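You operate a simulated robot arm through the tools that you are given. There is no shell and no other tool.

Carry out the task below with a simulated robot arm. There is one attempt and no reset: what you move stays moved.

TASK
Put things in order on the quilt. At the end: the brown cedar block from the quilt is on the green key dish; the orange comb is on the blue saucer; the orange cup is on the silver tray; the grey lint roll stands where the orange comb stood; whatever was shut is shut again. Leave all else as you found it, and nothing knocked over.

Only the result counts: the job must be done as asked and must still hold three seconds after the hand-in. Knocking over, shifting, dropping, spilling or breaking anything else fails it.

THE ROBOT
A 5-joint arm with a two-finger parallel gripper, fixed in place. Base frame: the origin is at the foot of the arm, x ahead of it, y to its left, z up. Readings come in mm, degrees, newtons and seconds.
With the tool pointing down near the work surface it reaches from about 260 to 600 mm from the base axis. Its first joint turns from -66.0 to 66.0 degrees. The tool tilts only in the upright plane through the base axis and itself; it spins freely about its own axis. Payload 1.57 kg.
The tool frame sits at the grasp point between the pads (the TCP): z along the fingers, y along the line on which they close. The tips reach 30 mm beyond it. The gripper opens to 80 mm. The fingers are 17 mm wide and 12 mm thick; the gripper's body (40 by 82 mm) begins 80 mm behind the TCP.
Orientation is told as [roll, pitch, yaw] about the base's x, y, z axes, in that order, counted from this pose: with the fingers straight down and closing along the base's y, the tool's x points along the base's -x, its y along +y and its z along -z.

THE INTERFACE
- The arm moves only by the tool send_rows. Its argument "rows" is a list of rows, each a list of 3 entries, a list of its own where there are three numbers: the shift along the base's x, y, z in m, then the turn, a rotation vector about the base's x, y, z in degrees, then the closure, from 0 (fully open) to 1 (shut). In form: [[[dx, dy, dz], [ax, ay, az], gripper], ...]. A call has 1 to 20 rows; each row shifts and turns the commanded pose from where the row before left it. A row lasts 0.2 s, in which the tool goes at most 50 mm and 8.6 degrees; a call with a longer step from one row to the next is refused whole, and so is a gripper value outside its range. A pose out of reach is approached as far as the arm can. The call stops where the force on the tool passes 40 N (or 10 N more than at its start, if that is more) or the arm is blocked; 0.2 s more then pass. Each finger travels about 153 mm/s and halts on what it meets, pressing with about 30 N; the grip force reading is that of the motor and also rises with nothing between the fingers. The clock runs only during rows and for 0.2 s after the last one: add rows that do not move to give the fingers time. It gives the time, the measured TCP pose, the force on the tool (base axes), the opening and the grip force at its end, in the units of the frame above (readings bear some noise), with the torque about the TCP (base axes, N m) and any sound that the robot's microphone picked up, and new pictures: "views" is both (left out), scene, wrist or none.
- Cameras (640 x 400 px; columns grow to the right, rows downward): "scene" is fixed at [46.6, 415.3, 510.6]; the picture's right is [-0.55, -0.84, 0.00], its down [-0.58, 0.38, -0.73] and it looks along [0.61, -0.40, -0.69] (base axes); focal length 265 px, centre (320, 200). "wrist" rides on the gripper at [72, -7, -122] in the tool frame; the picture's right is [0.09, 1.00, 0.00], its down [-0.84, 0.08, -0.54] and it looks along [-0.54, 0.05, 0.84] (tool axes); focal length 238 px, centre (320, 200). There is no depth. A picture from a camera that has moved, and an enlarged one, comes with that camera's place and axes in the base frame and with its lens.
- close_up(camera, box): a new picture of the part [left, top, right, bottom] of that camera's present view, enlarged. It takes no simulated time.
- hand_in(): hands the job in; it is judged then, once.

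Places have to be worked out from the pictures, the camera data and where the tool is seen. Open the gripper and draw the arm clear of the work before you hand the job in, unless the task says otherwise.

The tools are called after "Call:" by a JSON object that holds its "fn" and its "kwargs". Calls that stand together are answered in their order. send_rows: Moves the arm, as the interface text tells. Its arguments: {"type":"object","properties":{"rows":{"type":"array","items":{"type":"array"}},"views":{"type":"string","enum":["both","scene","wrist","none"]}},"required":["rows"]} The other tools are called the same way: close_up (camera, box) takes an enlarged picture of a part of a camera's view; hand_in () hands the job in.

At the start:

```text
clock: 0.0
position: [428.5, -9.9, 258.0]
tcp_rot: [0.0, 0.0, 0.1]
force: [0.1, 0.8, -0.1]
ft_torque: [0.02, -0.01, -0.04]
width: 79.8
finger_force: 0.0
```

scene: 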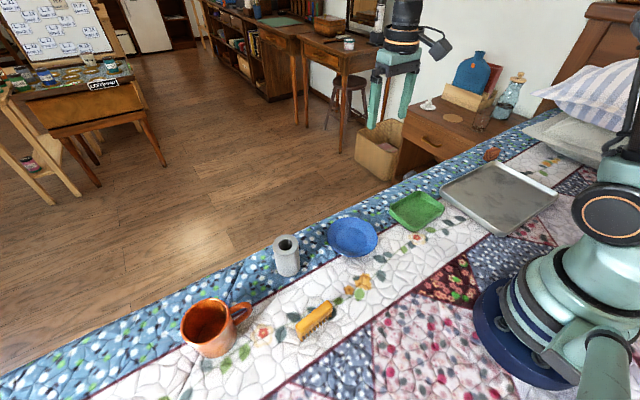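
wrist: 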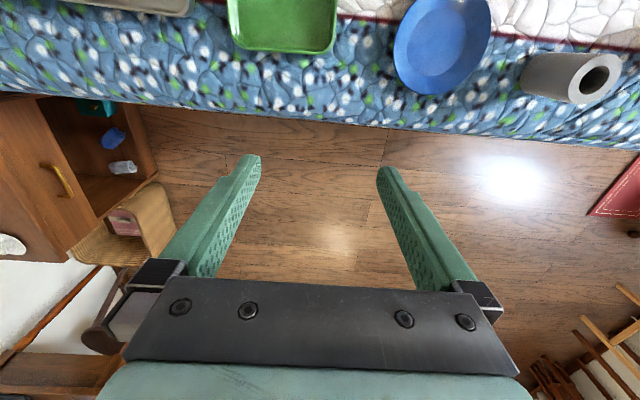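

I start by looking closely at the scene: I see an orange cup, comb, grey lint roll, blue saucer, green dish, silver tray, and I need to find the brown cedar block(s).

Call:
{"fn": "close_up", "kwargs": {"camera": "scene", "box": [160, 200, 400, 370]}}

Call:
{"fn": "close_up", "kwargs": {"camera": "scene", "box": [320, 120, 580, 280]}}

Call:
{"fn": "close_up", "kwargs": {"camera": "scene", "box": [340, 40, 560, 180]}}

Call:
{"fn": "close_up", "kwargs": {"camera": "scene", "box": [400, 200, 640, 400]}}

```text
2.35 times, centred on (280, 285) of scene
camera zoom: at [46.6, 415.3, 510.6], right [-0.55, -0.84, 0.0], down [-0.58, 0.38, -0.73], along [0.61, -0.4, -0.69], focal length 624 px, centre (414, 0)
```

zoom: 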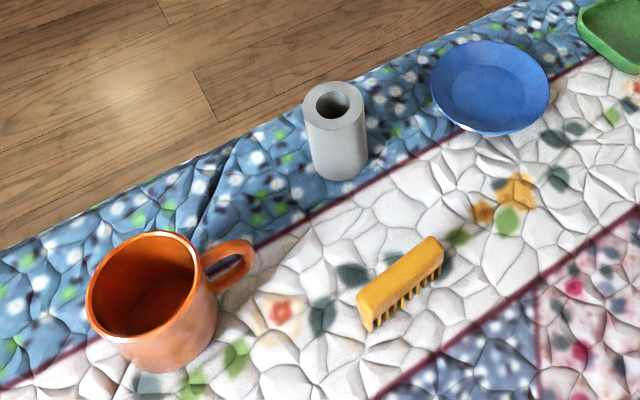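

```text
2.46 times, centred on (450, 200) of scene
camera zoom: at [46.6, 415.3, 510.6], right [-0.55, -0.84, 0.0], down [-0.58, 0.38, -0.73], along [0.61, -0.4, -0.69], focal length 653 px, centre (0, 200)
```

zoom: 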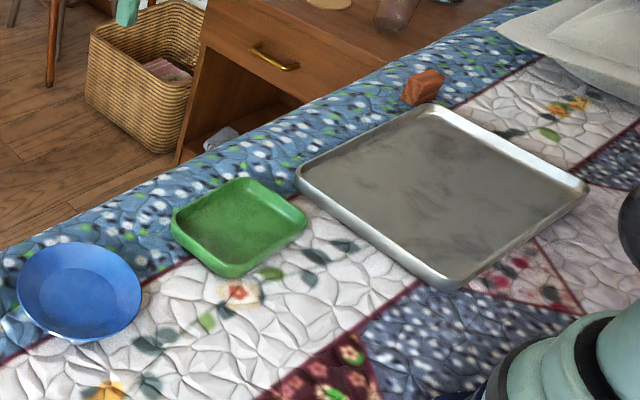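

```text
2.86 times, centred on (450, 110) of scene
camera zoom: at [46.6, 415.3, 510.6], right [-0.55, -0.84, 0.0], down [-0.58, 0.38, -0.73], along [0.61, -0.4, -0.69], focal length 758 px, centre (-51, 457)
```

zoom: 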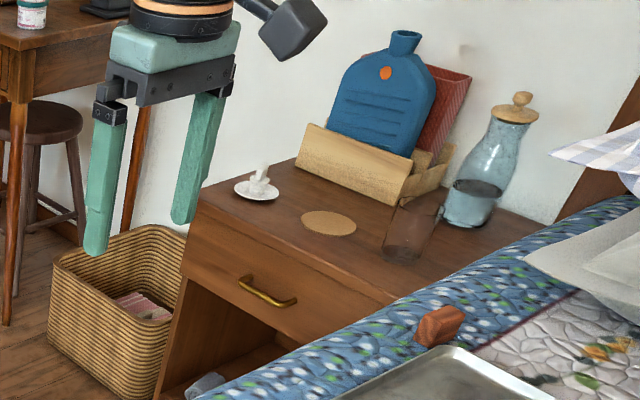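

```text
2.00 times, centred on (520, 300) of scene
camera zoom: at [46.6, 415.3, 510.6], right [-0.55, -0.84, 0.0], down [-0.58, 0.38, -0.73], along [0.61, -0.4, -0.69], focal length 531 px, centre (-80, 0)
```

zoom: 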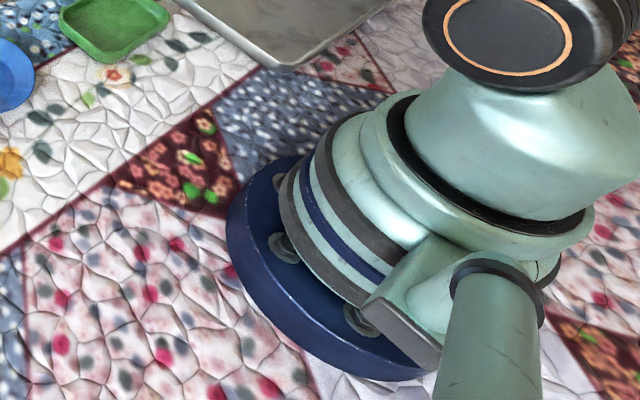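

The scene camera puts the comb at about (223, 311), the lint roll at (366, 291), the saucer at (338, 130), the green dish at (317, -68), the cedar block at (360, -471), and the cup at (304, 473). I move to hover above the comb, with the gripper open, and check it with the wrist camera.

Call:
{"fn": "send_rows", "kwargs": {"rows": [[[-0.0205, 0.0321, -0.006], [0, 0, 0], 0], [[-0.0205, 0.0321, -0.01], [0, 0, 0], 0], [[-0.0205, 0.0321, -0.01], [0, 0, 0], 0], [[-0.0205, 0.0321, -0.01], [0, 0, 0], 0], [[-0.0205, 0.0321, -0.01], [0, 0, 0], 0], [[-0.0205, 0.0321, -0.01], [0, 0, 0], 0], [[-0.0205, 0.0321, -0.01], [0, 0, 0], 0], [[-0.0205, 0.0321, -0.01], [0, 0, 0], 0], [[-0.0205, 0.0321, -0.01], [0, 0, 0], 0], [[-0.0205, 0.0321, -0.01], [0, 0, 0], 0]], "views": "both"}}

```text
clock: 2.2
position: [224.7, 310.0, 161.0]
tcp_rot: [0.0, 0.0, 0.0]
force: [-0.2, 0.1, 0.8]
ft_torque: [-0.04, 0.04, -0.01]
width: 79.9
finger_force: 0.0
camera wrist: at [154.2, 304.5, 282.6], right [-0.09, 1.0, 0.0], down [0.84, 0.08, 0.54], along [0.54, 0.05, -0.84], focal length 238 px, centre (320, 200)
```

scene: 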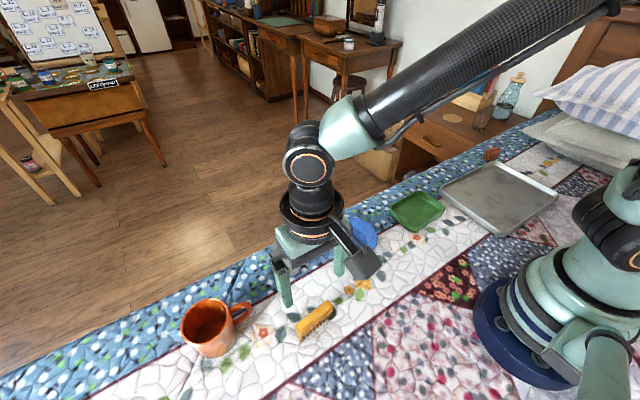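
wrist: 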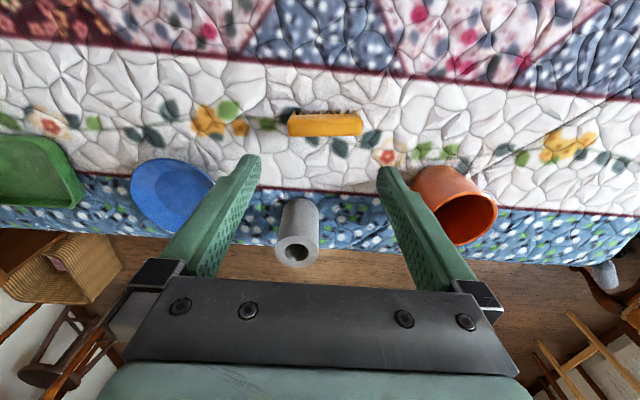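

The comb appears in both views at about (225, 313), lying along the y axis with its teeth toward the base. I zoom in for details on the comb and other objects.

Call:
{"fn": "close_up", "kwargs": {"camera": "wrist", "box": [240, 80, 420, 190]}}

Call:
{"fn": "close_up", "kwargs": {"camera": "scene", "box": [270, 280, 370, 350]}}

Call:
{"fn": "close_up", "kwargs": {"camera": "wrist", "box": [380, 140, 540, 260]}}

Call:
{"fn": "close_up", "kwargs": {"camera": "wrist", "box": [100, 130, 340, 280]}}

```text
3.56 times, centred on (330, 135) of wrist
camera zoom: at [154.2, 304.5, 282.6], right [-0.09, 1.0, 0.0], down [0.84, 0.08, 0.54], along [0.54, 0.05, -0.84], focal length 848 px, centre (284, 431)
```

zoom: 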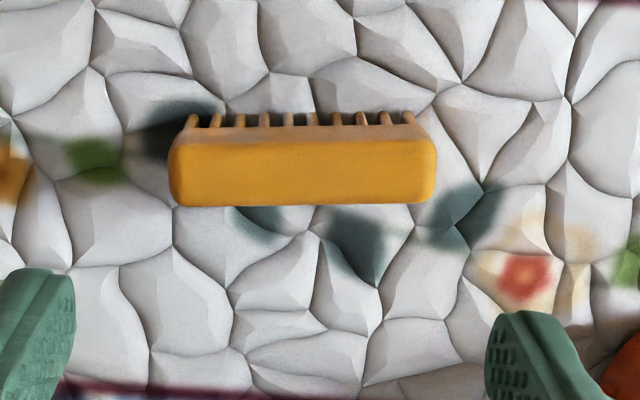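

```text
5.71 times, centred on (320, 315) of scene
camera zoom: at [46.6, 415.3, 510.6], right [-0.55, -0.84, 0.0], down [-0.58, 0.38, -0.73], along [0.61, -0.4, -0.69], focal length 1517 px, centre (320, -457)
```

zoom: 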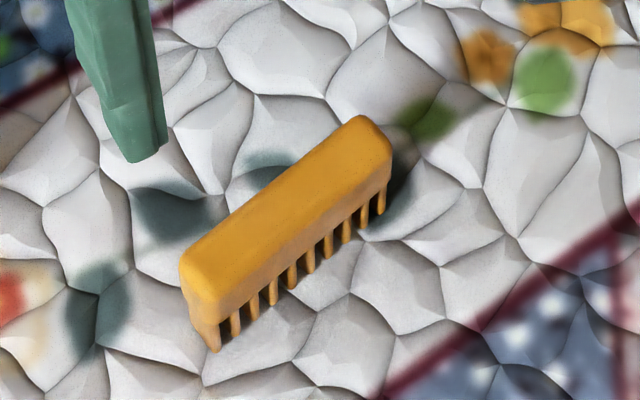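

```text
3.33 times, centred on (460, 200) of wrist
camera zoom: at [154.2, 304.5, 282.6], right [-0.09, 1.0, 0.0], down [0.84, 0.08, 0.54], along [0.54, 0.05, -0.84], focal length 794 px, centre (-147, 200)
```

zoom: 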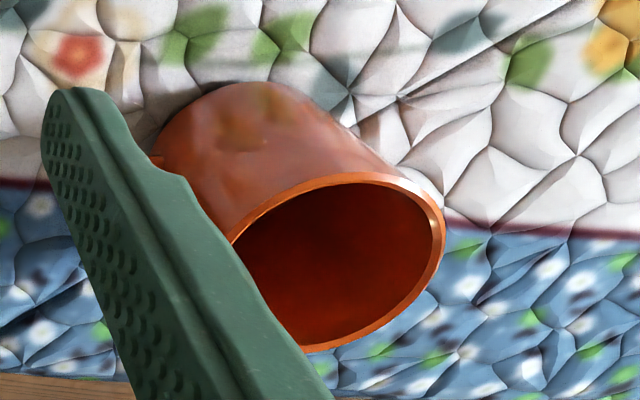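

```text
2.67 times, centred on (220, 205) of wrist
camera zoom: at [154.2, 304.5, 282.6], right [-0.09, 1.0, 0.0], down [0.84, 0.08, 0.54], along [0.54, 0.05, -0.84], focal length 636 px, centre (587, 187)
```

zoom: 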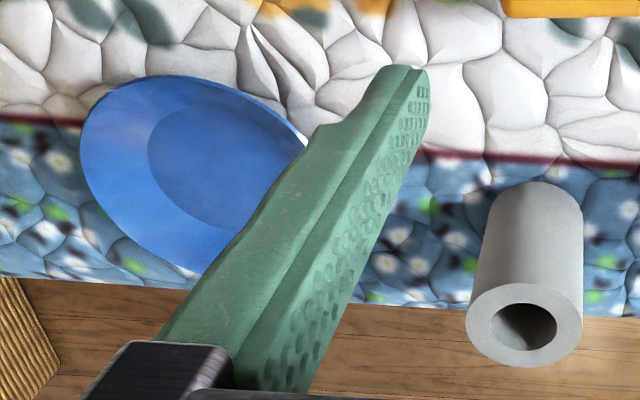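

The comb stands on its teeth, spine up (top about z=38), long axis roughly along (-0.09, 1). I spin the tool by -85° so the fingers will close across its thickness, shift slightly in y, and come down to z≈100 to check alignment.

Call:
{"fn": "send_rows", "kwargs": {"rows": [[[0, 0.0005, -0.006], [0, 0, -8.5], 0], [[0, 0.0005, -0.006], [0, 0, -8.5], 0], [[0, 0.0005, -0.006], [0, 0, -8.5], 0], [[0, 0.0005, -0.006], [0, 0, -8.5], 0], [[0, 0.0005, -0.006], [0, 0, -8.5], 0], [[0, 0.0005, -0.006], [0, 0, -8.5], 0], [[0, 0.0005, -0.006], [0, 0, -8.5], 0], [[0, 0.0005, -0.006], [0, 0, -8.5], 0], [[0, 0, -0.006], [0, 0, -8.5], 0], [[0, 0, -0.006], [0, 0, -8.5], 0], [[0, 0, 0], [0, 0, 0], 0]], "views": "both"}}

```text
clock: 4.6
position: [221.2, 316.6, 100.1]
tcp_rot: [0.1, -0.2, -85.0]
force: [-0.2, 0.0, 0.2]
ft_torque: [0.03, -0.01, -0.03]
width: 79.9
finger_force: 0.1
camera wrist: at [210.8, 387.6, 222.4], right [0.98, 0.18, 0.0], down [0.15, -0.83, 0.54], along [0.1, -0.53, -0.84], focal length 238 px, centre (320, 200)
```

scene: 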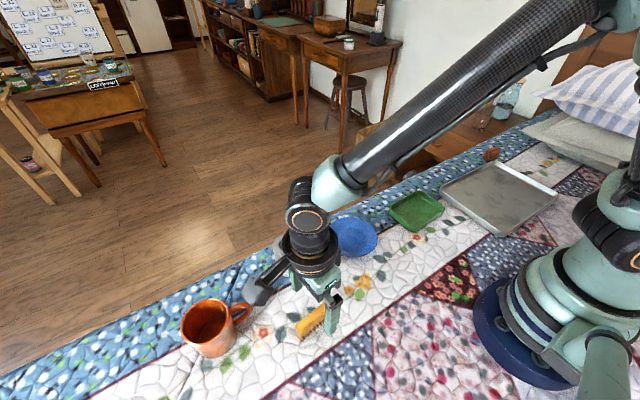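
wrist: 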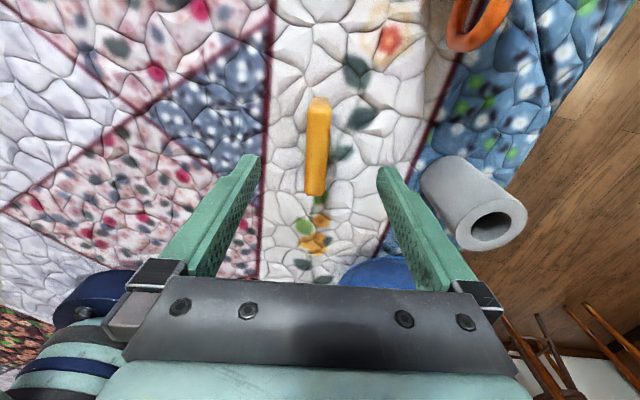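

The comb now lies between the fingers; I zoom in to refine the centring and yaw before descending.

Call:
{"fn": "close_up", "kwargs": {"camera": "wrist", "box": [230, 70, 410, 220]}}

```text
2.67 times, centred on (320, 145) of wrist
camera zoom: at [210.8, 387.6, 222.4], right [0.98, 0.18, 0.0], down [0.15, -0.83, 0.54], along [0.1, -0.53, -0.84], focal length 636 px, centre (320, 347)
```

zoom: 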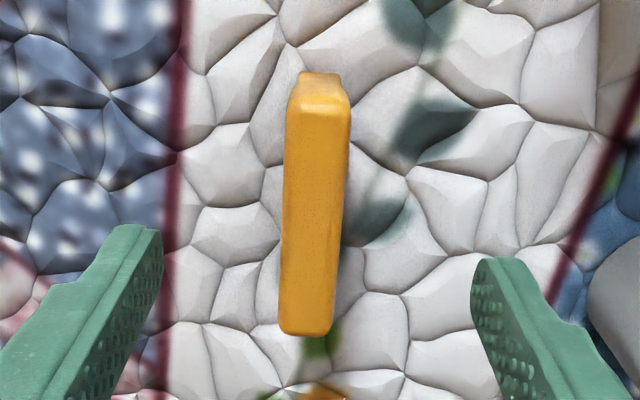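

Comb centre computed at about (222, 314), yaw -83° fits it; I make that fine correction while descending to TCP z≈42 (tips ~z 12), fingers open.

Call:
{"fn": "send_rows", "kwargs": {"rows": [[[-0.001, -0.0012, -0.01], [0, 0, 1], 0], [[-0.0009, -0.0012, -0.01], [0, 0, 1], 0], [[0, 0, -0.015], [0, 0, 0], 0], [[0, 0, -0.012], [0, 0, 0], 0], [[0, 0, -0.008], [0, 0, 0], 0], [[0, 0, -0.003], [0, 0, 0], 0], [[0, 0, 0], [0, 0, 0], 0]], "views": "both"}}

```text
clock: 6.2
position: [220.3, 310.8, 42.6]
tcp_rot: [0.1, 0.0, -82.9]
force: [-1.2, 0.5, 0.9]
ft_torque: [0.01, 0.01, 0.01]
width: 79.9
finger_force: 0.1
camera wrist: at [206.5, 382.7, 164.7], right [0.98, 0.21, 0.0], down [0.18, -0.82, 0.54], along [0.12, -0.53, -0.84], focal length 238 px, centre (320, 200)
```

scene: 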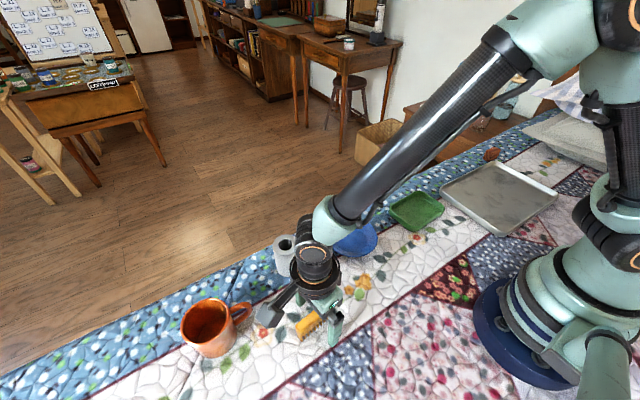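
wrist: 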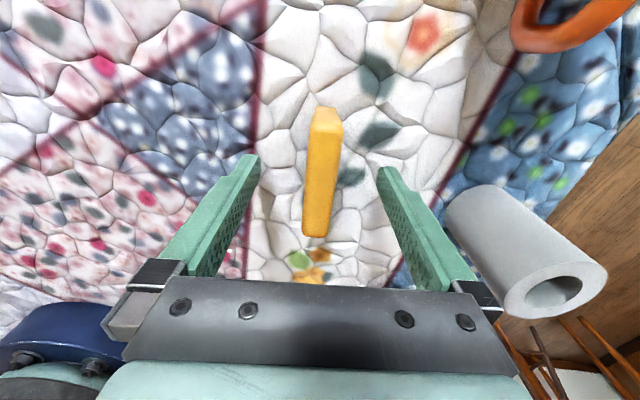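

Alignment is good: the comb sits centred between the pads. I close the gripper now and let it settle.

Call:
{"fn": "send_rows", "kwargs": {"rows": [[[0, 0, 0], [0, 0, 0], 0.5], [[0, 0, 0], [0, 0, 0], 1], [[0, 0, 0], [0, 0, 0], 1], [[0, 0, 0], [0, 0, 0], 1]], "views": "both"}}

```text
clock: 7.2
position: [220.9, 311.7, 43.8]
tcp_rot: [0.0, -0.1, -82.8]
force: [-0.3, -0.3, 0.4]
ft_torque: [-0.02, -0.04, -0.01]
width: 16.8
finger_force: 30.0
camera wrist: at [206.5, 382.6, 164.8], right [0.98, 0.21, 0.0], down [0.18, -0.82, 0.54], along [0.12, -0.53, -0.84], focal length 238 px, centre (320, 200)
```

scene: 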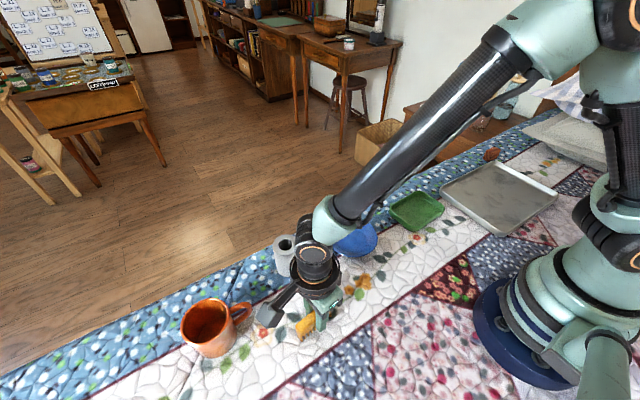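
wrist: 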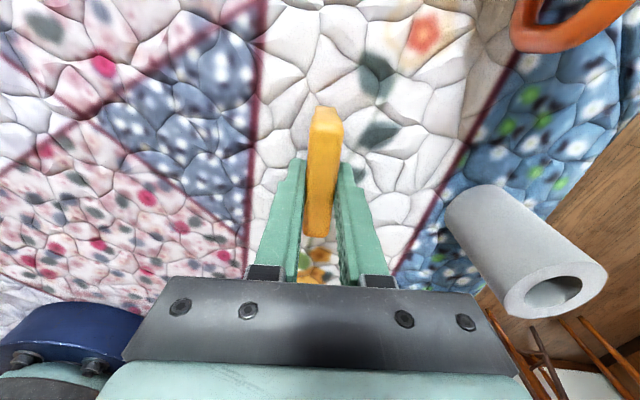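

The comb is gripped (16.8 mm). I lift it straight up and carry it toward the saucer at a safe height, stopping short to measure the saucer.

Call:
{"fn": "send_rows", "kwargs": {"rows": [[[0, 0, 0.015], [0, 0, 0], 1], [[0, 0, 0.04], [0, 0, 0], 1], [[0, 0, 0.045], [0, 0, 0], 1], [[0.02, -0.02, 0], [0, 0, 0], 1], [[0.025, -0.025, 0], [0, 0, 0], 1], [[0.025, -0.025, 0], [0, 0, 0], 1], [[0.025, -0.025, 0], [0, 0, 0], 1], [[0.01, -0.01, 0], [0, 0, 0], 1], [[0, 0, 0], [0, 0, 0], 1]], "views": "both"}}

```text
clock: 9.2
position: [324.8, 208.6, 144.0]
tcp_rot: [0.0, 0.1, -82.8]
force: [0.2, -0.7, -0.2]
ft_torque: [-0.01, 0.01, 0.0]
width: 17.1
finger_force: 30.3
camera wrist: at [311.0, 280.3, 266.5], right [0.98, 0.21, 0.0], down [0.18, -0.82, 0.54], along [0.12, -0.53, -0.84], focal length 238 px, centre (320, 200)
```

scene: 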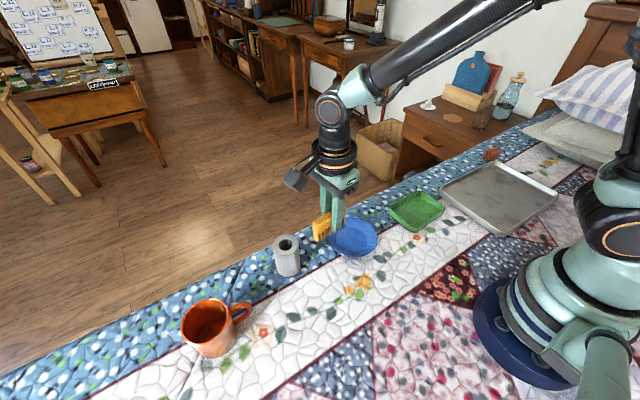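
wrist: 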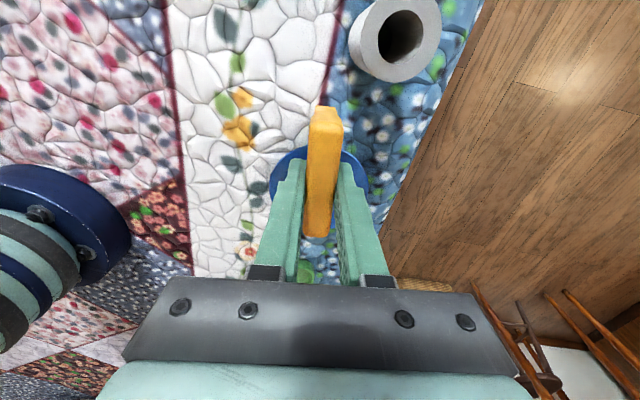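

The gripper hides most of the saucer, so I move past it (to y≈85) to get an unobstructed wrist view of the saucer and green dish.

Call:
{"fn": "send_rows", "kwargs": {"rows": [[[0.004, -0.03, 0], [0, 0, 0], 1], [[0.004, -0.04, 0], [0, 0, 0], 1], [[0.004, -0.04, 0], [0, 0, 0], 1], [[0, -0.015, 0], [0, 0, 0], 1], [[0, 0, 0], [0, 0, 0], 1]], "views": "both"}}

```text
clock: 10.4
position: [338.0, 84.1, 145.3]
tcp_rot: [0.0, 0.0, -82.9]
force: [0.5, 0.0, 0.3]
ft_torque: [-0.02, 0.03, 0.01]
width: 17.1
finger_force: 30.2
camera wrist: at [322.9, 155.2, 266.9], right [0.98, 0.21, 0.0], down [0.18, -0.82, 0.54], along [0.12, -0.53, -0.84], focal length 238 px, centre (320, 200)
```

scene: 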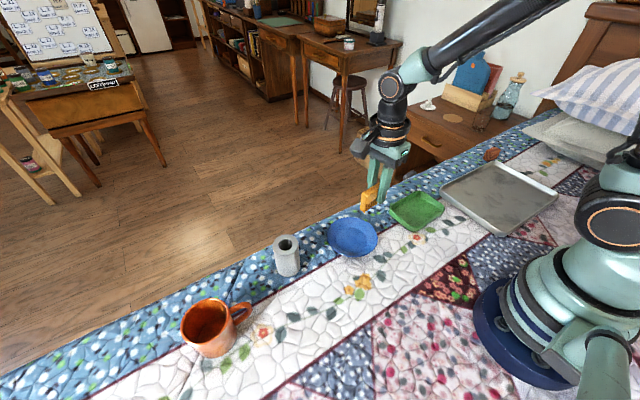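
wrist: 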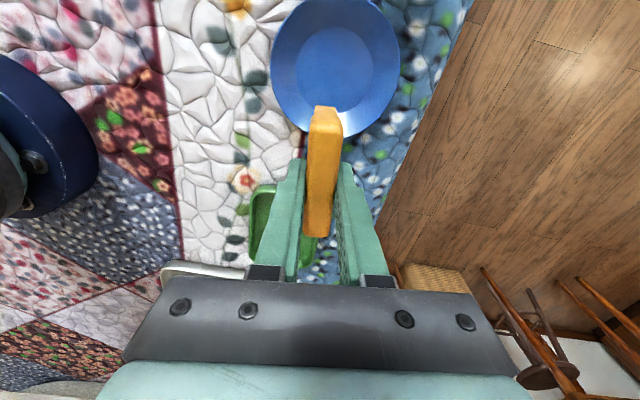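

Call:
{"fn": "close_up", "kwargs": {"camera": "wrist", "box": [240, 0, 430, 150]}}

Call:
{"fn": "close_up", "kwargs": {"camera": "scene", "box": [310, 200, 410, 270]}}

```text
2.67 times, centred on (335, 75) of wrist
camera zoom: at [322.9, 155.2, 266.9], right [0.98, 0.21, 0.0], down [0.18, -0.82, 0.54], along [0.12, -0.53, -0.84], focal length 636 px, centre (280, 533)
```

zoom: 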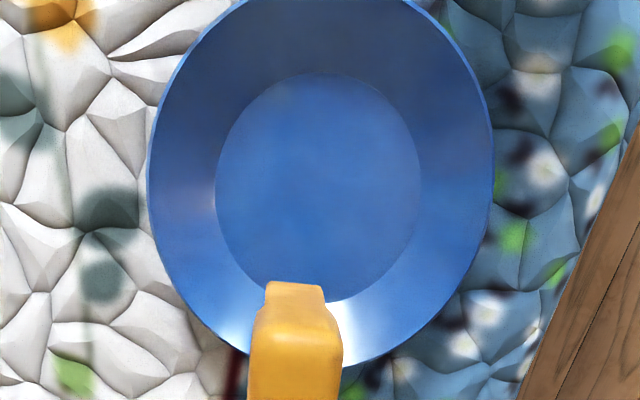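

```text
5.71 times, centred on (360, 235) of scene
camera zoom: at [46.6, 415.3, 510.6], right [-0.55, -0.84, 0.0], down [-0.58, 0.38, -0.73], along [0.61, -0.4, -0.69], focal length 1517 px, centre (91, 0)
```

zoom: 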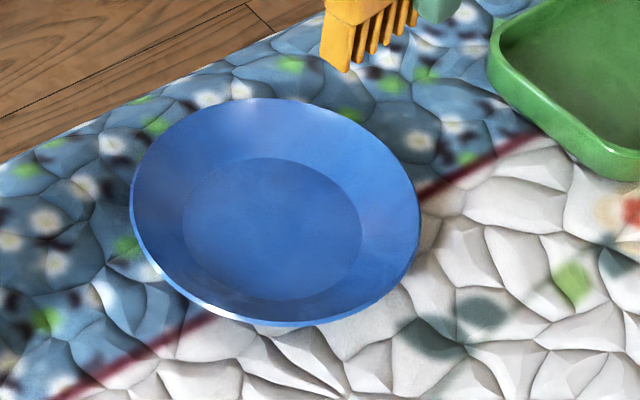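

Saucer floor centre comes out at about (338.5, 135.5), floor diameter ~75 mm, rim ~10 mm higher. I move back over it and descend to TCP z≈54 (comb teeth roughly 7 mm above the saucer floor).

Call:
{"fn": "send_rows", "kwargs": {"rows": [[[0, 0.02, 0], [0, 0, 0], 1], [[0, 0.026, -0.005], [0, 0, 0], 1], [[0, 0.005, -0.025], [0, 0, 0], 1], [[0, 0, -0.03], [0, 0, 0], 1], [[0, 0, -0.02], [0, 0, 0], 1], [[0, 0, -0.01], [0, 0, 0], 1], [[0, 0, 0], [0, 0, 0], 1]], "views": "both"}}

```text
clock: 12.0
position: [339.0, 133.3, 52.5]
tcp_rot: [0.0, -0.1, -83.0]
force: [0.7, 0.3, -0.8]
ft_torque: [0.01, -0.02, 0.01]
width: 17.1
finger_force: 30.2
camera wrist: at [324.9, 204.3, 174.1], right [0.98, 0.21, 0.0], down [0.18, -0.82, 0.54], along [0.12, -0.53, -0.84], focal length 238 px, centre (320, 200)
```

scene: 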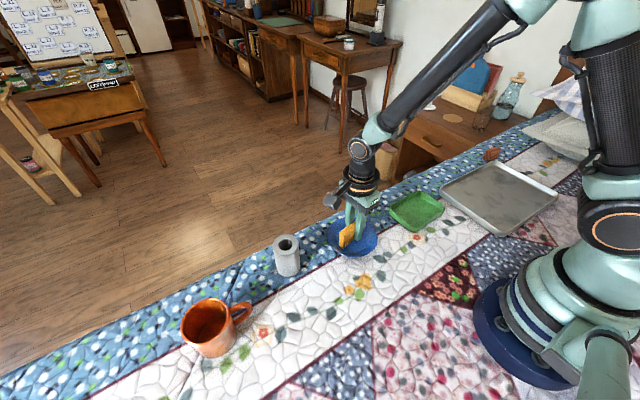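
wrist: 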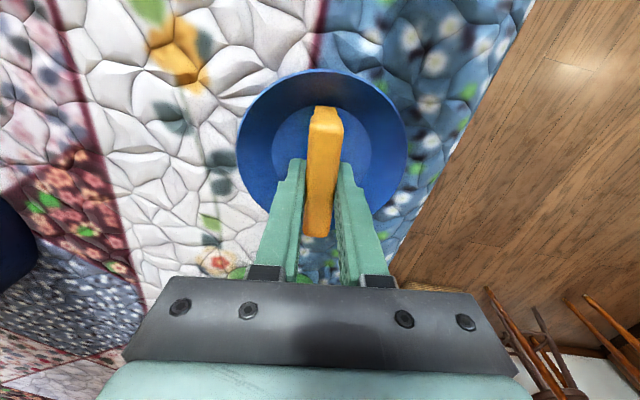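

Call:
{"fn": "close_up", "kwargs": {"camera": "wrist", "box": [220, 60, 420, 250]}}

Call:
{"fn": "close_up", "kwargs": {"camera": "scene", "box": [310, 190, 410, 265]}}

```text
2.11 times, centred on (320, 155) of wrist
camera zoom: at [324.9, 204.3, 174.1], right [0.98, 0.21, 0.0], down [0.18, -0.82, 0.54], along [0.12, -0.53, -0.84], focal length 502 px, centre (320, 295)
```

zoom: 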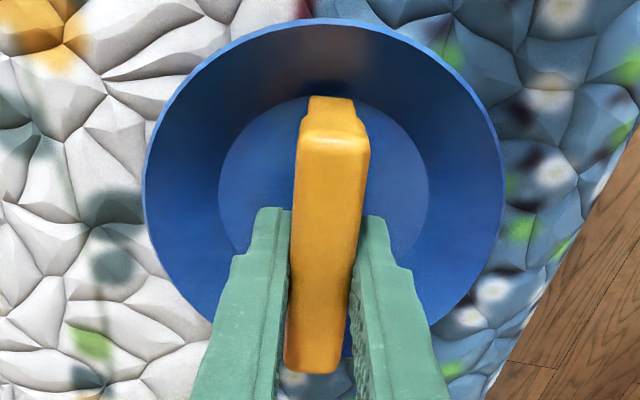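

```text
5.33 times, centred on (360, 228) of scene
camera zoom: at [46.6, 415.3, 510.6], right [-0.55, -0.84, 0.0], down [-0.58, 0.38, -0.73], along [0.61, -0.4, -0.69], focal length 1416 px, centre (107, 53)
```

zoom: 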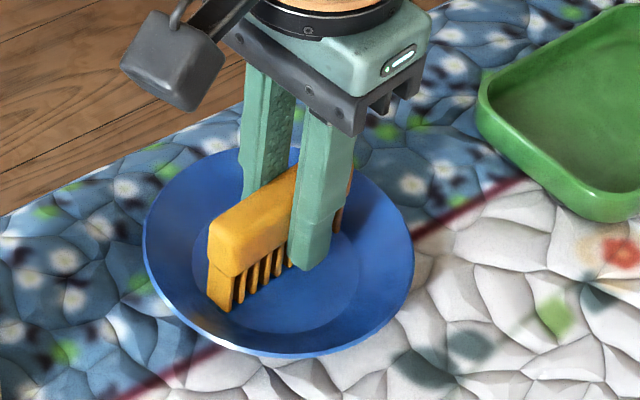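

The comb is centred over the saucer floor within about 1 mm. I lower gently in small steps and watch the force.

Call:
{"fn": "send_rows", "kwargs": {"rows": [[[0, 0, -0.002], [0, 0, 0], 1], [[0, 0, -0.002], [0, 0, 0], 1], [[0, 0, 0], [0, 0, 0], 1]], "views": "none"}}

```text
clock: 12.8
position: [340.1, 133.9, 49.8]
tcp_rot: [0.0, 0.0, -82.9]
force: [0.4, -1.4, 5.7]
ft_torque: [-0.16, -0.02, 0.01]
width: 17.1
finger_force: 30.1
```

A first contact of ~6 N appears with a torque suggesting the -y end touches first. I look closely before continuing.

Call:
{"fn": "close_up", "kwargs": {"camera": "scene", "box": [320, 200, 400, 260]}}

Call:
{"fn": "close_up", "kwargs": {"camera": "wrist", "box": [220, 60, 420, 250]}}

```text
6.67 times, centred on (360, 230) of scene
camera zoom: at [46.6, 415.3, 510.6], right [-0.55, -0.84, 0.0], down [-0.58, 0.38, -0.73], along [0.61, -0.4, -0.69], focal length 1770 px, centre (53, 0)
```

zoom: 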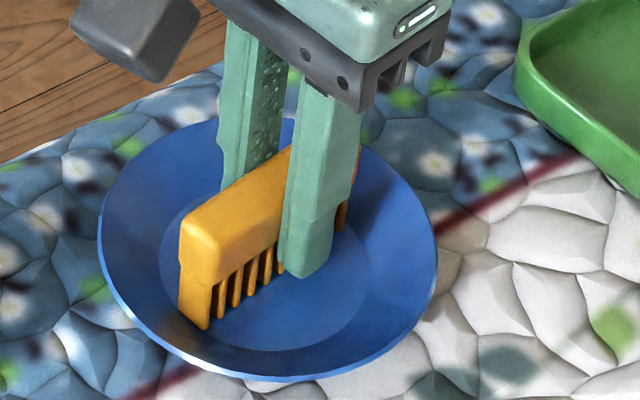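

```text
2.11 times, centred on (320, 155) of wrist
camera zoom: at [324.8, 204.4, 170.7], right [0.98, 0.21, 0.0], down [0.18, -0.82, 0.54], along [0.12, -0.53, -0.84], focal length 502 px, centre (320, 295)
```

zoom: 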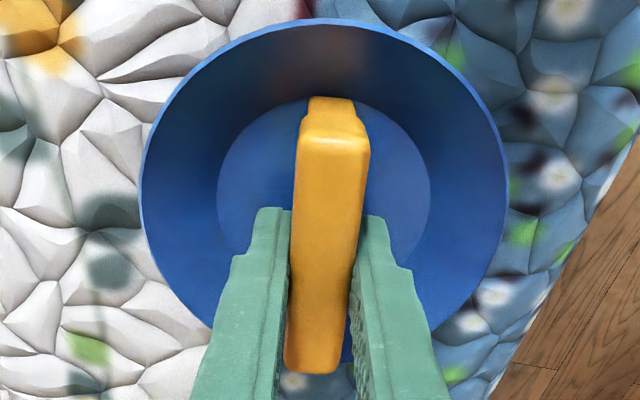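

The -y end seems to be touching the slope by a millimetre or two, so I raise slightly, shift +1.5 mm in y, and lower again.

Call:
{"fn": "send_rows", "kwargs": {"rows": [[[0, 0, 0.002], [0, 0, 0], 1], [[0, 0.0018, 0], [0, 0, 0], 1], [[0, 0, -0.002], [0, 0, 0], 1], [[0, 0, 0], [0, 0, 0], 1]], "views": "none"}}

```text
clock: 13.8
position: [337.7, 135.9, 48.6]
tcp_rot: [0.0, -0.1, -82.7]
force: [1.3, 0.3, 0.3]
ft_torque: [-0.06, -0.04, -0.03]
width: 17.3
finger_force: 30.2
```

Force is back near zero, so the shift helped. I lower another 1.5 mm in small steps.

Call:
{"fn": "send_rows", "kwargs": {"rows": [[[0, 0, -0.001], [0, 0, 0], 1], [[0, 0, -0.0005], [0, 0, 0], 1], [[0, 0, 0], [0, 0, 0], 1]], "views": "none"}}

```text
clock: 14.6
position: [339.1, 137.1, 49.0]
tcp_rot: [0.1, 0.0, -83.0]
force: [-0.9, -6.0, 24.4]
ft_torque: [-0.09, 0.08, -0.02]
width: 17.1
finger_force: 30.3
```

Firm, roughly centred contact (24 N). I back off 0.8 mm to unload, then open the fingers partway.

Call:
{"fn": "send_rows", "kwargs": {"rows": [[[0, 0, 0.0007], [0, 0, 0], 1], [[0, 0, 0], [0, 0, 0], 1]], "views": "none"}}

```text
clock: 15.2
position: [338.9, 136.9, 50.0]
tcp_rot: [0.1, 0.0, -82.9]
force: [4.8, -1.6, 7.7]
ft_torque: [0.05, -0.15, -0.08]
width: 17.2
finger_force: 30.4
```

Call:
{"fn": "send_rows", "kwargs": {"rows": [[[0, 0, 0], [0, 0, 0], 0.76], [[0, 0, 0], [0, 0, 0], 0.7], [[0, 0, 0], [0, 0, 0], 0.6], [[0, 0, 0], [0, 0, 0], 0.5]], "views": "both"}}

```text
clock: 16.2
position: [338.5, 136.3, 48.7]
tcp_rot: [0.0, 0.0, -82.9]
force: [0.0, 0.8, -0.8]
ft_torque: [0.02, -0.04, -0.02]
width: 40.2
finger_force: 0.0
camera wrist: at [323.8, 207.1, 170.0], right [0.98, 0.21, 0.0], down [0.18, -0.82, 0.54], along [0.12, -0.53, -0.84], focal length 238 px, centre (320, 200)
```

scene: 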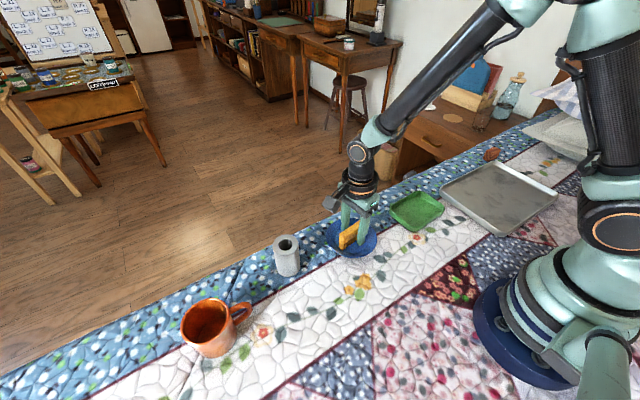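
wrist: 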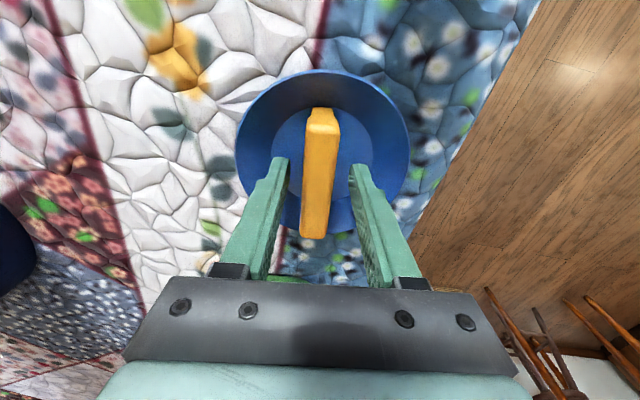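

The comb stands upright in the saucer, released. I lift clear and move over the lint roll, which I triangulate at about (358, 294), height ~80 mm, diameter ~51 mm.

Call:
{"fn": "send_rows", "kwargs": {"rows": [[[0, 0, 0.015], [0, 0, 0], 0.5], [[0, 0, 0.04], [0, 0, 0], 0.3], [[0, 0, 0.045], [0, 0, 0], 0], [[0.004, 0.035, 0], [0, 0, 0], 0], [[0.005, 0.045, 0], [0, 0, 0], 0], [[0.005, 0.045, 0], [0, 0, 0], 0], [[0.005, 0.031, 0], [0, 0, 0], 0], [[0, 0, 0], [0, 0, 0], 0]], "views": "both"}}

```text
clock: 18.0
position: [356.9, 291.6, 151.2]
tcp_rot: [0.1, -0.1, -83.0]
force: [0.0, 0.1, -0.4]
ft_torque: [-0.01, 0.0, -0.02]
width: 80.3
finger_force: 0.0
camera wrist: at [343.8, 362.7, 272.1], right [0.98, 0.21, 0.0], down [0.18, -0.82, 0.54], along [0.12, -0.53, -0.84], focal length 238 px, centre (320, 200)
```

scene: 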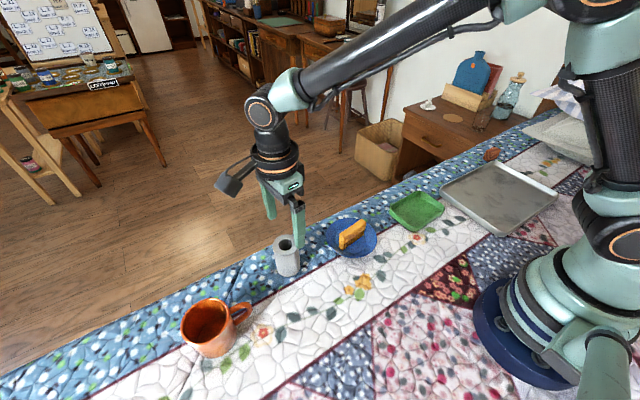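
wrist: 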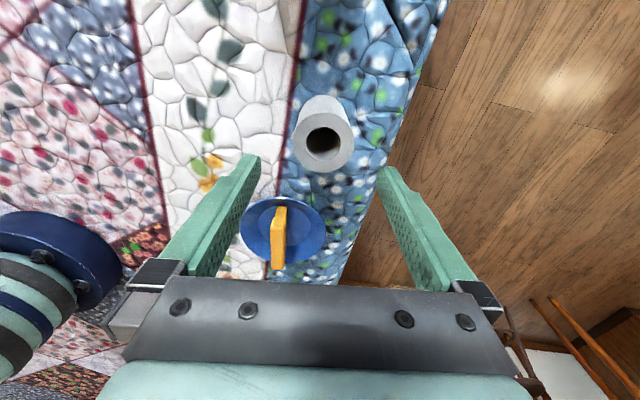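

Call:
{"fn": "close_up", "kwargs": {"camera": "wrist", "box": [230, 70, 410, 290]}}

Call:
{"fn": "close_up", "kwargs": {"camera": "scene", "box": [260, 190, 400, 290]}}

```text
1.82 times, centred on (320, 180) of wrist
camera zoom: at [343.8, 362.7, 272.1], right [0.98, 0.21, 0.0], down [0.18, -0.82, 0.54], along [0.12, -0.53, -0.84], focal length 433 px, centre (320, 236)
```

zoom: 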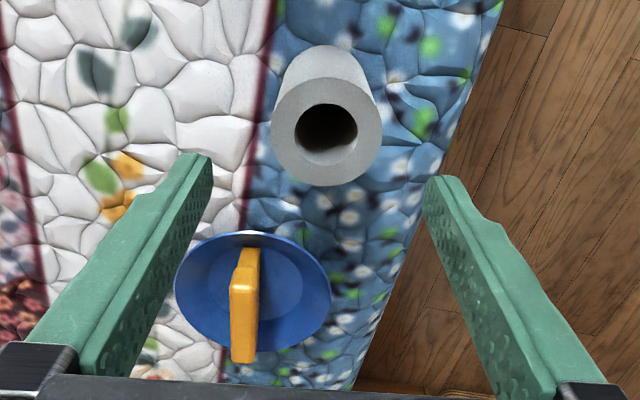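

```text
4.00 times, centred on (330, 240) of scene
camera zoom: at [46.6, 415.3, 510.6], right [-0.55, -0.84, 0.0], down [-0.58, 0.38, -0.73], along [0.61, -0.4, -0.69], focal length 1062 px, centre (280, 40)
```

zoom: 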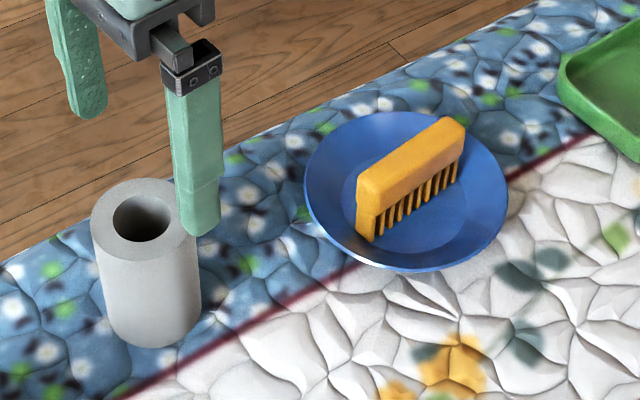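

The comb is upright on the saucer. The roll's centre is at about (359, 294), so I shift (+1.6, +2.7) mm and descend around it to TCP z≈45.

Call:
{"fn": "send_rows", "kwargs": {"rows": [[[0.0016, 0.0027, 0], [0, 0, 0], 0], [[0, 0, -0.02], [0, 0, 0], 0], [[0, 0, -0.03], [0, 0, 0], 0], [[0, 0, -0.03], [0, 0, 0], 0], [[0, 0, -0.018], [0, 0, 0], 0], [[0, 0, -0.006], [0, 0, 0], 0], [[0, 0, 0], [0, 0, 0], 0]], "views": "both"}}

```text
clock: 19.6
position: [357.9, 292.9, 44.7]
tcp_rot: [0.0, -0.1, -82.9]
force: [0.4, 0.7, 1.0]
ft_torque: [0.0, 0.0, 0.02]
width: 80.2
finger_force: 0.0
camera wrist: at [344.7, 364.4, 166.5], right [0.98, 0.21, 0.0], down [0.18, -0.82, 0.54], along [0.12, -0.53, -0.84], focal length 238 px, centre (320, 200)
```

scene: 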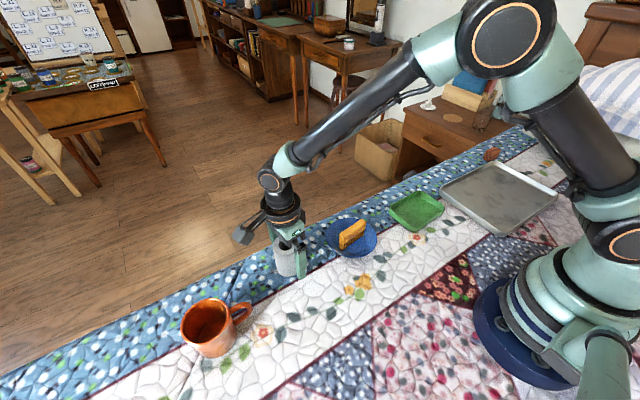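
wrist: 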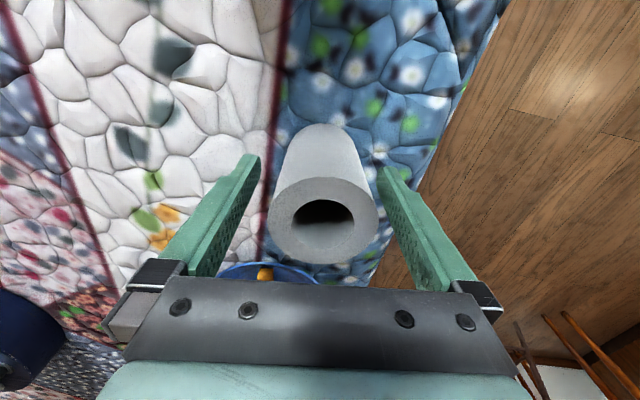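

The roll is centred between the pads. I close and let the grip settle.

Call:
{"fn": "send_rows", "kwargs": {"rows": [[[0, 0, 0], [0, 0, 0], 0.3], [[0, 0, 0], [0, 0, 0], 0.5], [[0, 0, 0], [0, 0, 0], 1], [[0, 0, 0], [0, 0, 0], 1]], "views": "wrist"}}

```text
clock: 20.6
position: [358.2, 293.5, 45.8]
tcp_rot: [0.0, 0.1, -82.7]
force: [-0.3, 0.6, -0.8]
ft_torque: [-0.03, 0.0, 0.0]
width: 49.4
finger_force: 30.2
camera wrist: at [344.7, 364.4, 166.8], right [0.98, 0.21, 0.0], down [0.18, -0.82, 0.54], along [0.12, -0.53, -0.84], focal length 238 px, centre (320, 200)
```

wrist: 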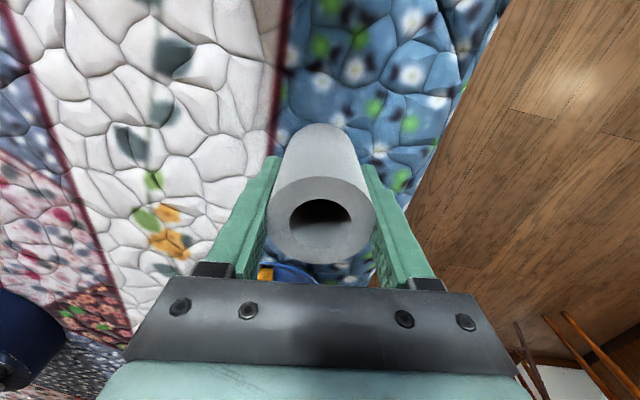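

The roll is held (49.4 mm). I lift it and carry it to the comb's old spot at about (222, 311), then lower it to just above the quilt.

Call:
{"fn": "send_rows", "kwargs": {"rows": [[[0, 0, 0.015], [0, 0, 0], 1], [[0, 0, 0.03], [0, 0, 0], 1], [[0, 0, 0.025], [0, 0, 0], 1], [[-0.03, 0.0035, 0], [0, 0, 0], 1], [[-0.035, 0.0045, 0], [0, 0, 0], 1], [[-0.035, 0.0045, 0], [0, 0, 0], 1], [[-0.0274, 0.0035, 0], [0, 0, 0], 1], [[-0.01, 0.0011, -0.01], [0, 0, 0], 1], [[0, 0, -0.025], [0, 0, 0], 1], [[0, 0, -0.02], [0, 0, 0], 1], [[0, 0, -0.01], [0, 0, 0], 1], [[0, 0, 0], [0, 0, 0], 1]], "views": "both"}}

```text
clock: 23.2
position: [220.9, 311.8, 52.6]
tcp_rot: [0.0, 0.0, -82.9]
force: [-0.9, 0.2, -1.2]
ft_torque: [-0.02, -0.01, -0.01]
width: 49.4
finger_force: 30.3
camera wrist: at [205.9, 383.1, 173.1], right [0.98, 0.21, 0.0], down [0.18, -0.82, 0.54], along [0.12, -0.53, -0.84], focal length 238 px, centre (320, 200)
```

scene: 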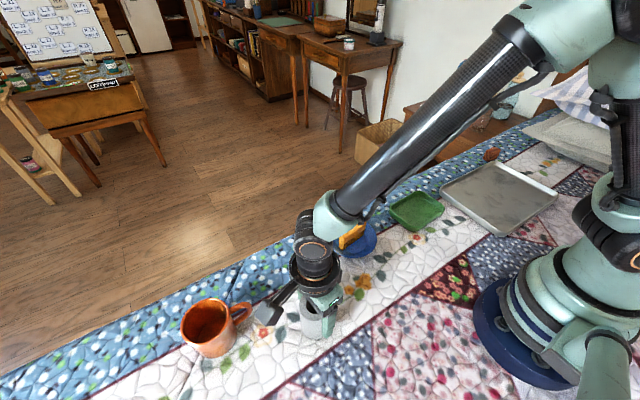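
wrist: 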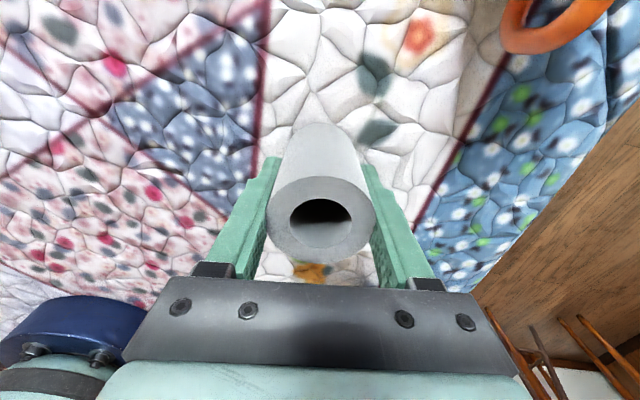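

The TCP reading matches the comb's grasp pose. I lower the last few millimetres gently.

Call:
{"fn": "send_rows", "kwargs": {"rows": [[[0, 0, -0.003], [0, 0, 0], 1], [[0, 0, -0.001], [0, 0, 0], 1], [[0, 0, 0], [0, 0, 0], 1]], "views": "none"}}

```text
clock: 24.0
position: [220.5, 312.6, 46.9]
tcp_rot: [0.1, 0.0, -82.9]
force: [-0.1, 0.0, 0.2]
ft_torque: [0.01, -0.03, 0.0]
width: 49.5
finger_force: 29.9
```

Call:
{"fn": "send_rows", "kwargs": {"rows": [[[0, 0, -0.0007], [0, 0, 0], 1], [[0, 0, 0], [0, 0, 0], 1]], "views": "none"}}

```text
clock: 24.6
position: [221.0, 312.2, 46.4]
tcp_rot: [0.1, 0.0, -82.9]
force: [-0.2, -0.3, -0.5]
ft_torque: [0.01, -0.01, 0.01]
width: 49.4
finger_force: 30.1
```

Still no contact; I lower a further 0.8 mm.

Call:
{"fn": "send_rows", "kwargs": {"rows": [[[0, 0, -0.0008], [0, 0, 0], 1], [[0, 0, 0], [0, 0, 0], 1]], "views": "none"}}

```text
clock: 25.2
position: [220.6, 312.1, 44.8]
tcp_rot: [0.1, 0.1, -83.0]
force: [-0.8, -4.1, 5.0]
ft_torque: [-0.05, -0.05, -0.03]
width: 49.5
finger_force: 30.0
```

Light contact (5 N): the roll stands on the quilt. I open the fingers gradually and check.

Call:
{"fn": "send_rows", "kwargs": {"rows": [[[0, 0, 0], [0, 0, 0], 0.36], [[0, 0, 0], [0, 0, 0], 0.3], [[0, 0, 0], [0, 0, 0], 0.15], [[0, 0, 0], [0, 0, 0], 0], [[0, 0, 0], [0, 0, 0], 0]], "views": "both"}}

```text
clock: 26.4
position: [221.0, 312.4, 44.3]
tcp_rot: [0.0, 0.0, -82.9]
force: [-0.3, 0.5, -0.3]
ft_torque: [-0.03, 0.01, 0.0]
width: 79.8
finger_force: 0.1
camera wrist: at [206.9, 383.2, 166.7], right [0.98, 0.21, 0.0], down [0.18, -0.82, 0.54], along [0.12, -0.53, -0.84], focal length 238 px, centre (320, 200)
```

scene: 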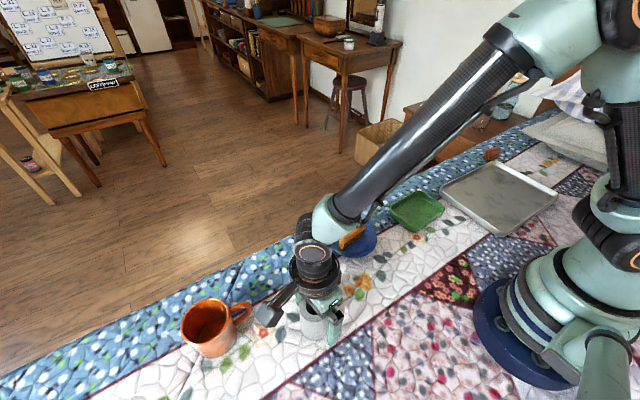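
wrist: 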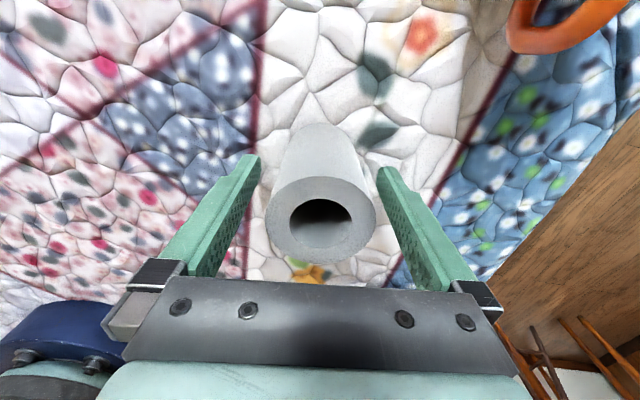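

The roll stands upright at the comb's old spot. I lift straight up clear of it and move toward the cup so the wrist camera looks down on it.

Call:
{"fn": "send_rows", "kwargs": {"rows": [[[0, 0, 0.02], [0, 0, 0], 0], [[0, 0, 0.045], [0, 0, 0], 0], [[0, 0, 0.045], [0, 0, 0], 0], [[0, 0, 0.035], [0, 0, 0], 0], [[0.025, 0.028, 0], [0, 0, 0], 0], [[0.03, 0.033, 0], [0, 0, 0], 0], [[0.026, 0.028, 0], [0, 0, 0], 0], [[0, 0, 0], [0, 0, 0], 0]], "views": "both"}}

```text
clock: 28.2
position: [302.2, 399.1, 188.7]
tcp_rot: [0.0, -0.1, -82.9]
force: [0.3, -0.4, -0.5]
ft_torque: [0.02, -0.01, 0.04]
width: 79.7
finger_force: 0.0
camera wrist: at [287.5, 471.9, 310.2], right [0.98, 0.21, 0.0], down [0.18, -0.82, 0.54], along [0.12, -0.53, -0.84], focal length 238 px, centre (320, 200)
```

scene: 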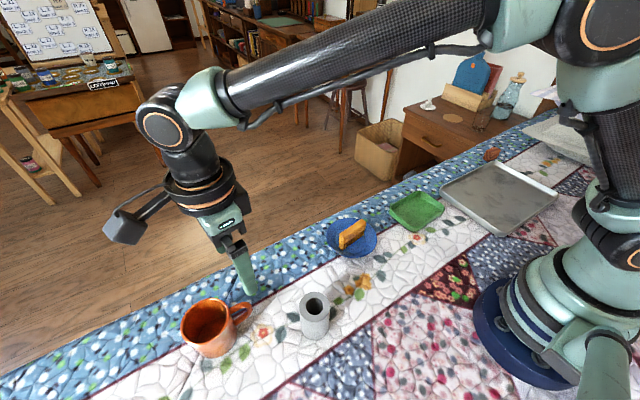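
wrist: 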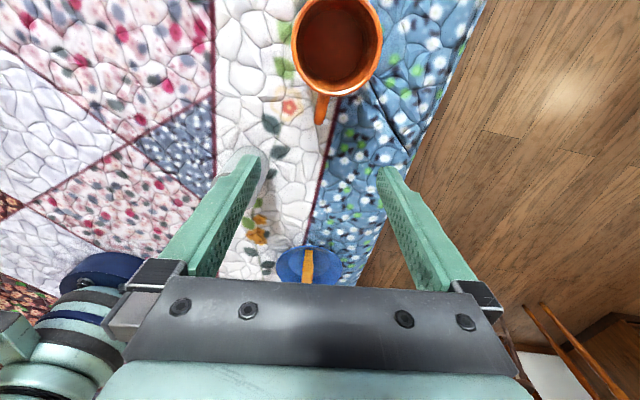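

Call:
{"fn": "close_up", "kwargs": {"camera": "wrist", "box": [270, 0, 410, 130]}}

Call:
{"fn": "close_up", "kwargs": {"camera": "scene", "box": [170, 270, 370, 370]}}

```text
3.08 times, centred on (340, 65) of wrist
camera zoom: at [287.5, 471.9, 310.2], right [0.98, 0.21, 0.0], down [0.18, -0.82, 0.54], along [0.12, -0.53, -0.84], focal length 733 px, centre (258, 615)
```

zoom: 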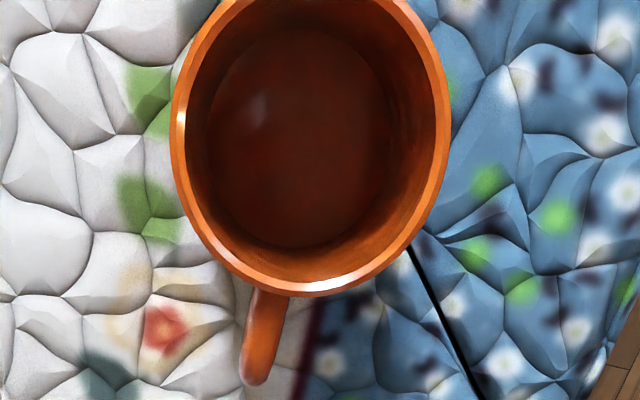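

```text
3.20 times, centred on (270, 320) of scene
camera zoom: at [46.6, 415.3, 510.6], right [-0.55, -0.84, 0.0], down [-0.58, 0.38, -0.73], along [0.61, -0.4, -0.69], focal length 849 px, centre (480, -184)
```

zoom: 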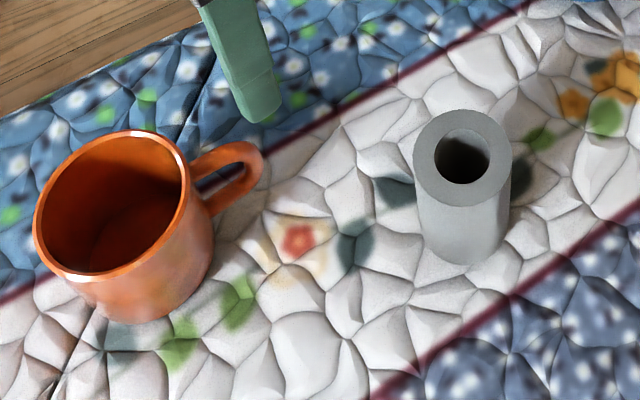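

The cup is empty; combining both cameras gives its centre at about (301, 475), rim height ≈66 mm, diameter ≈79 mm (too wide to span), handle toward -y. I'll grip its wall on the -x side with one finger inside, so I turn the tool to yaw -90°, half-open, and hover over that rim point.

Call:
{"fn": "send_rows", "kwargs": {"rows": [[[-0.01, 0.02, -0.005], [0, 0, -3.5], 0.2], [[-0.01, 0.02, -0.01], [0, 0, -3.5], 0.45], [[-0.01, 0.02, -0.012], [0, 0, 0], 0.45], [[-0.0088, 0.0147, -0.012], [0, 0, 0], 0.45], [[0, 0, 0], [0, 0, 0], 0.45]], "views": "both"}}

```text
clock: 29.4
position: [262.4, 474.9, 149.0]
tcp_rot: [0.0, 0.0, -90.1]
force: [0.7, 0.5, -0.2]
ft_torque: [-0.02, -0.03, 0.0]
width: 44.1
finger_force: 0.1
camera wrist: at [257.1, 546.7, 269.9], right [1.0, 0.09, 0.0], down [0.08, -0.84, 0.54], along [0.05, -0.54, -0.84], focal length 238 px, centre (320, 200)
```

scene: 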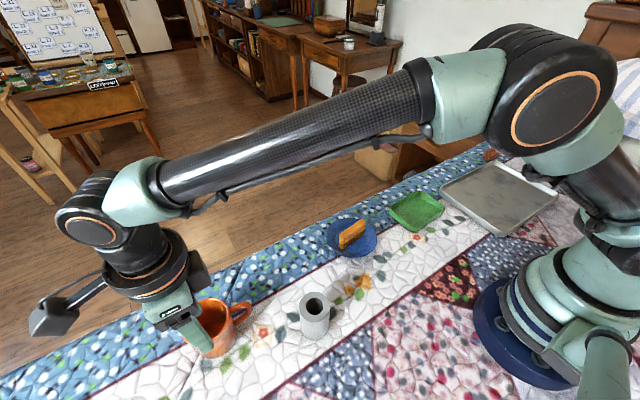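
wrist: 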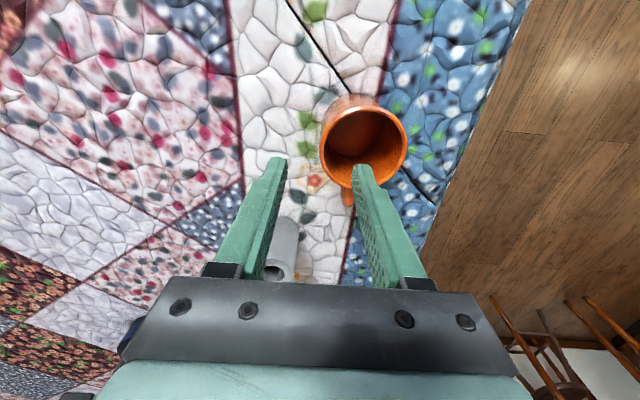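

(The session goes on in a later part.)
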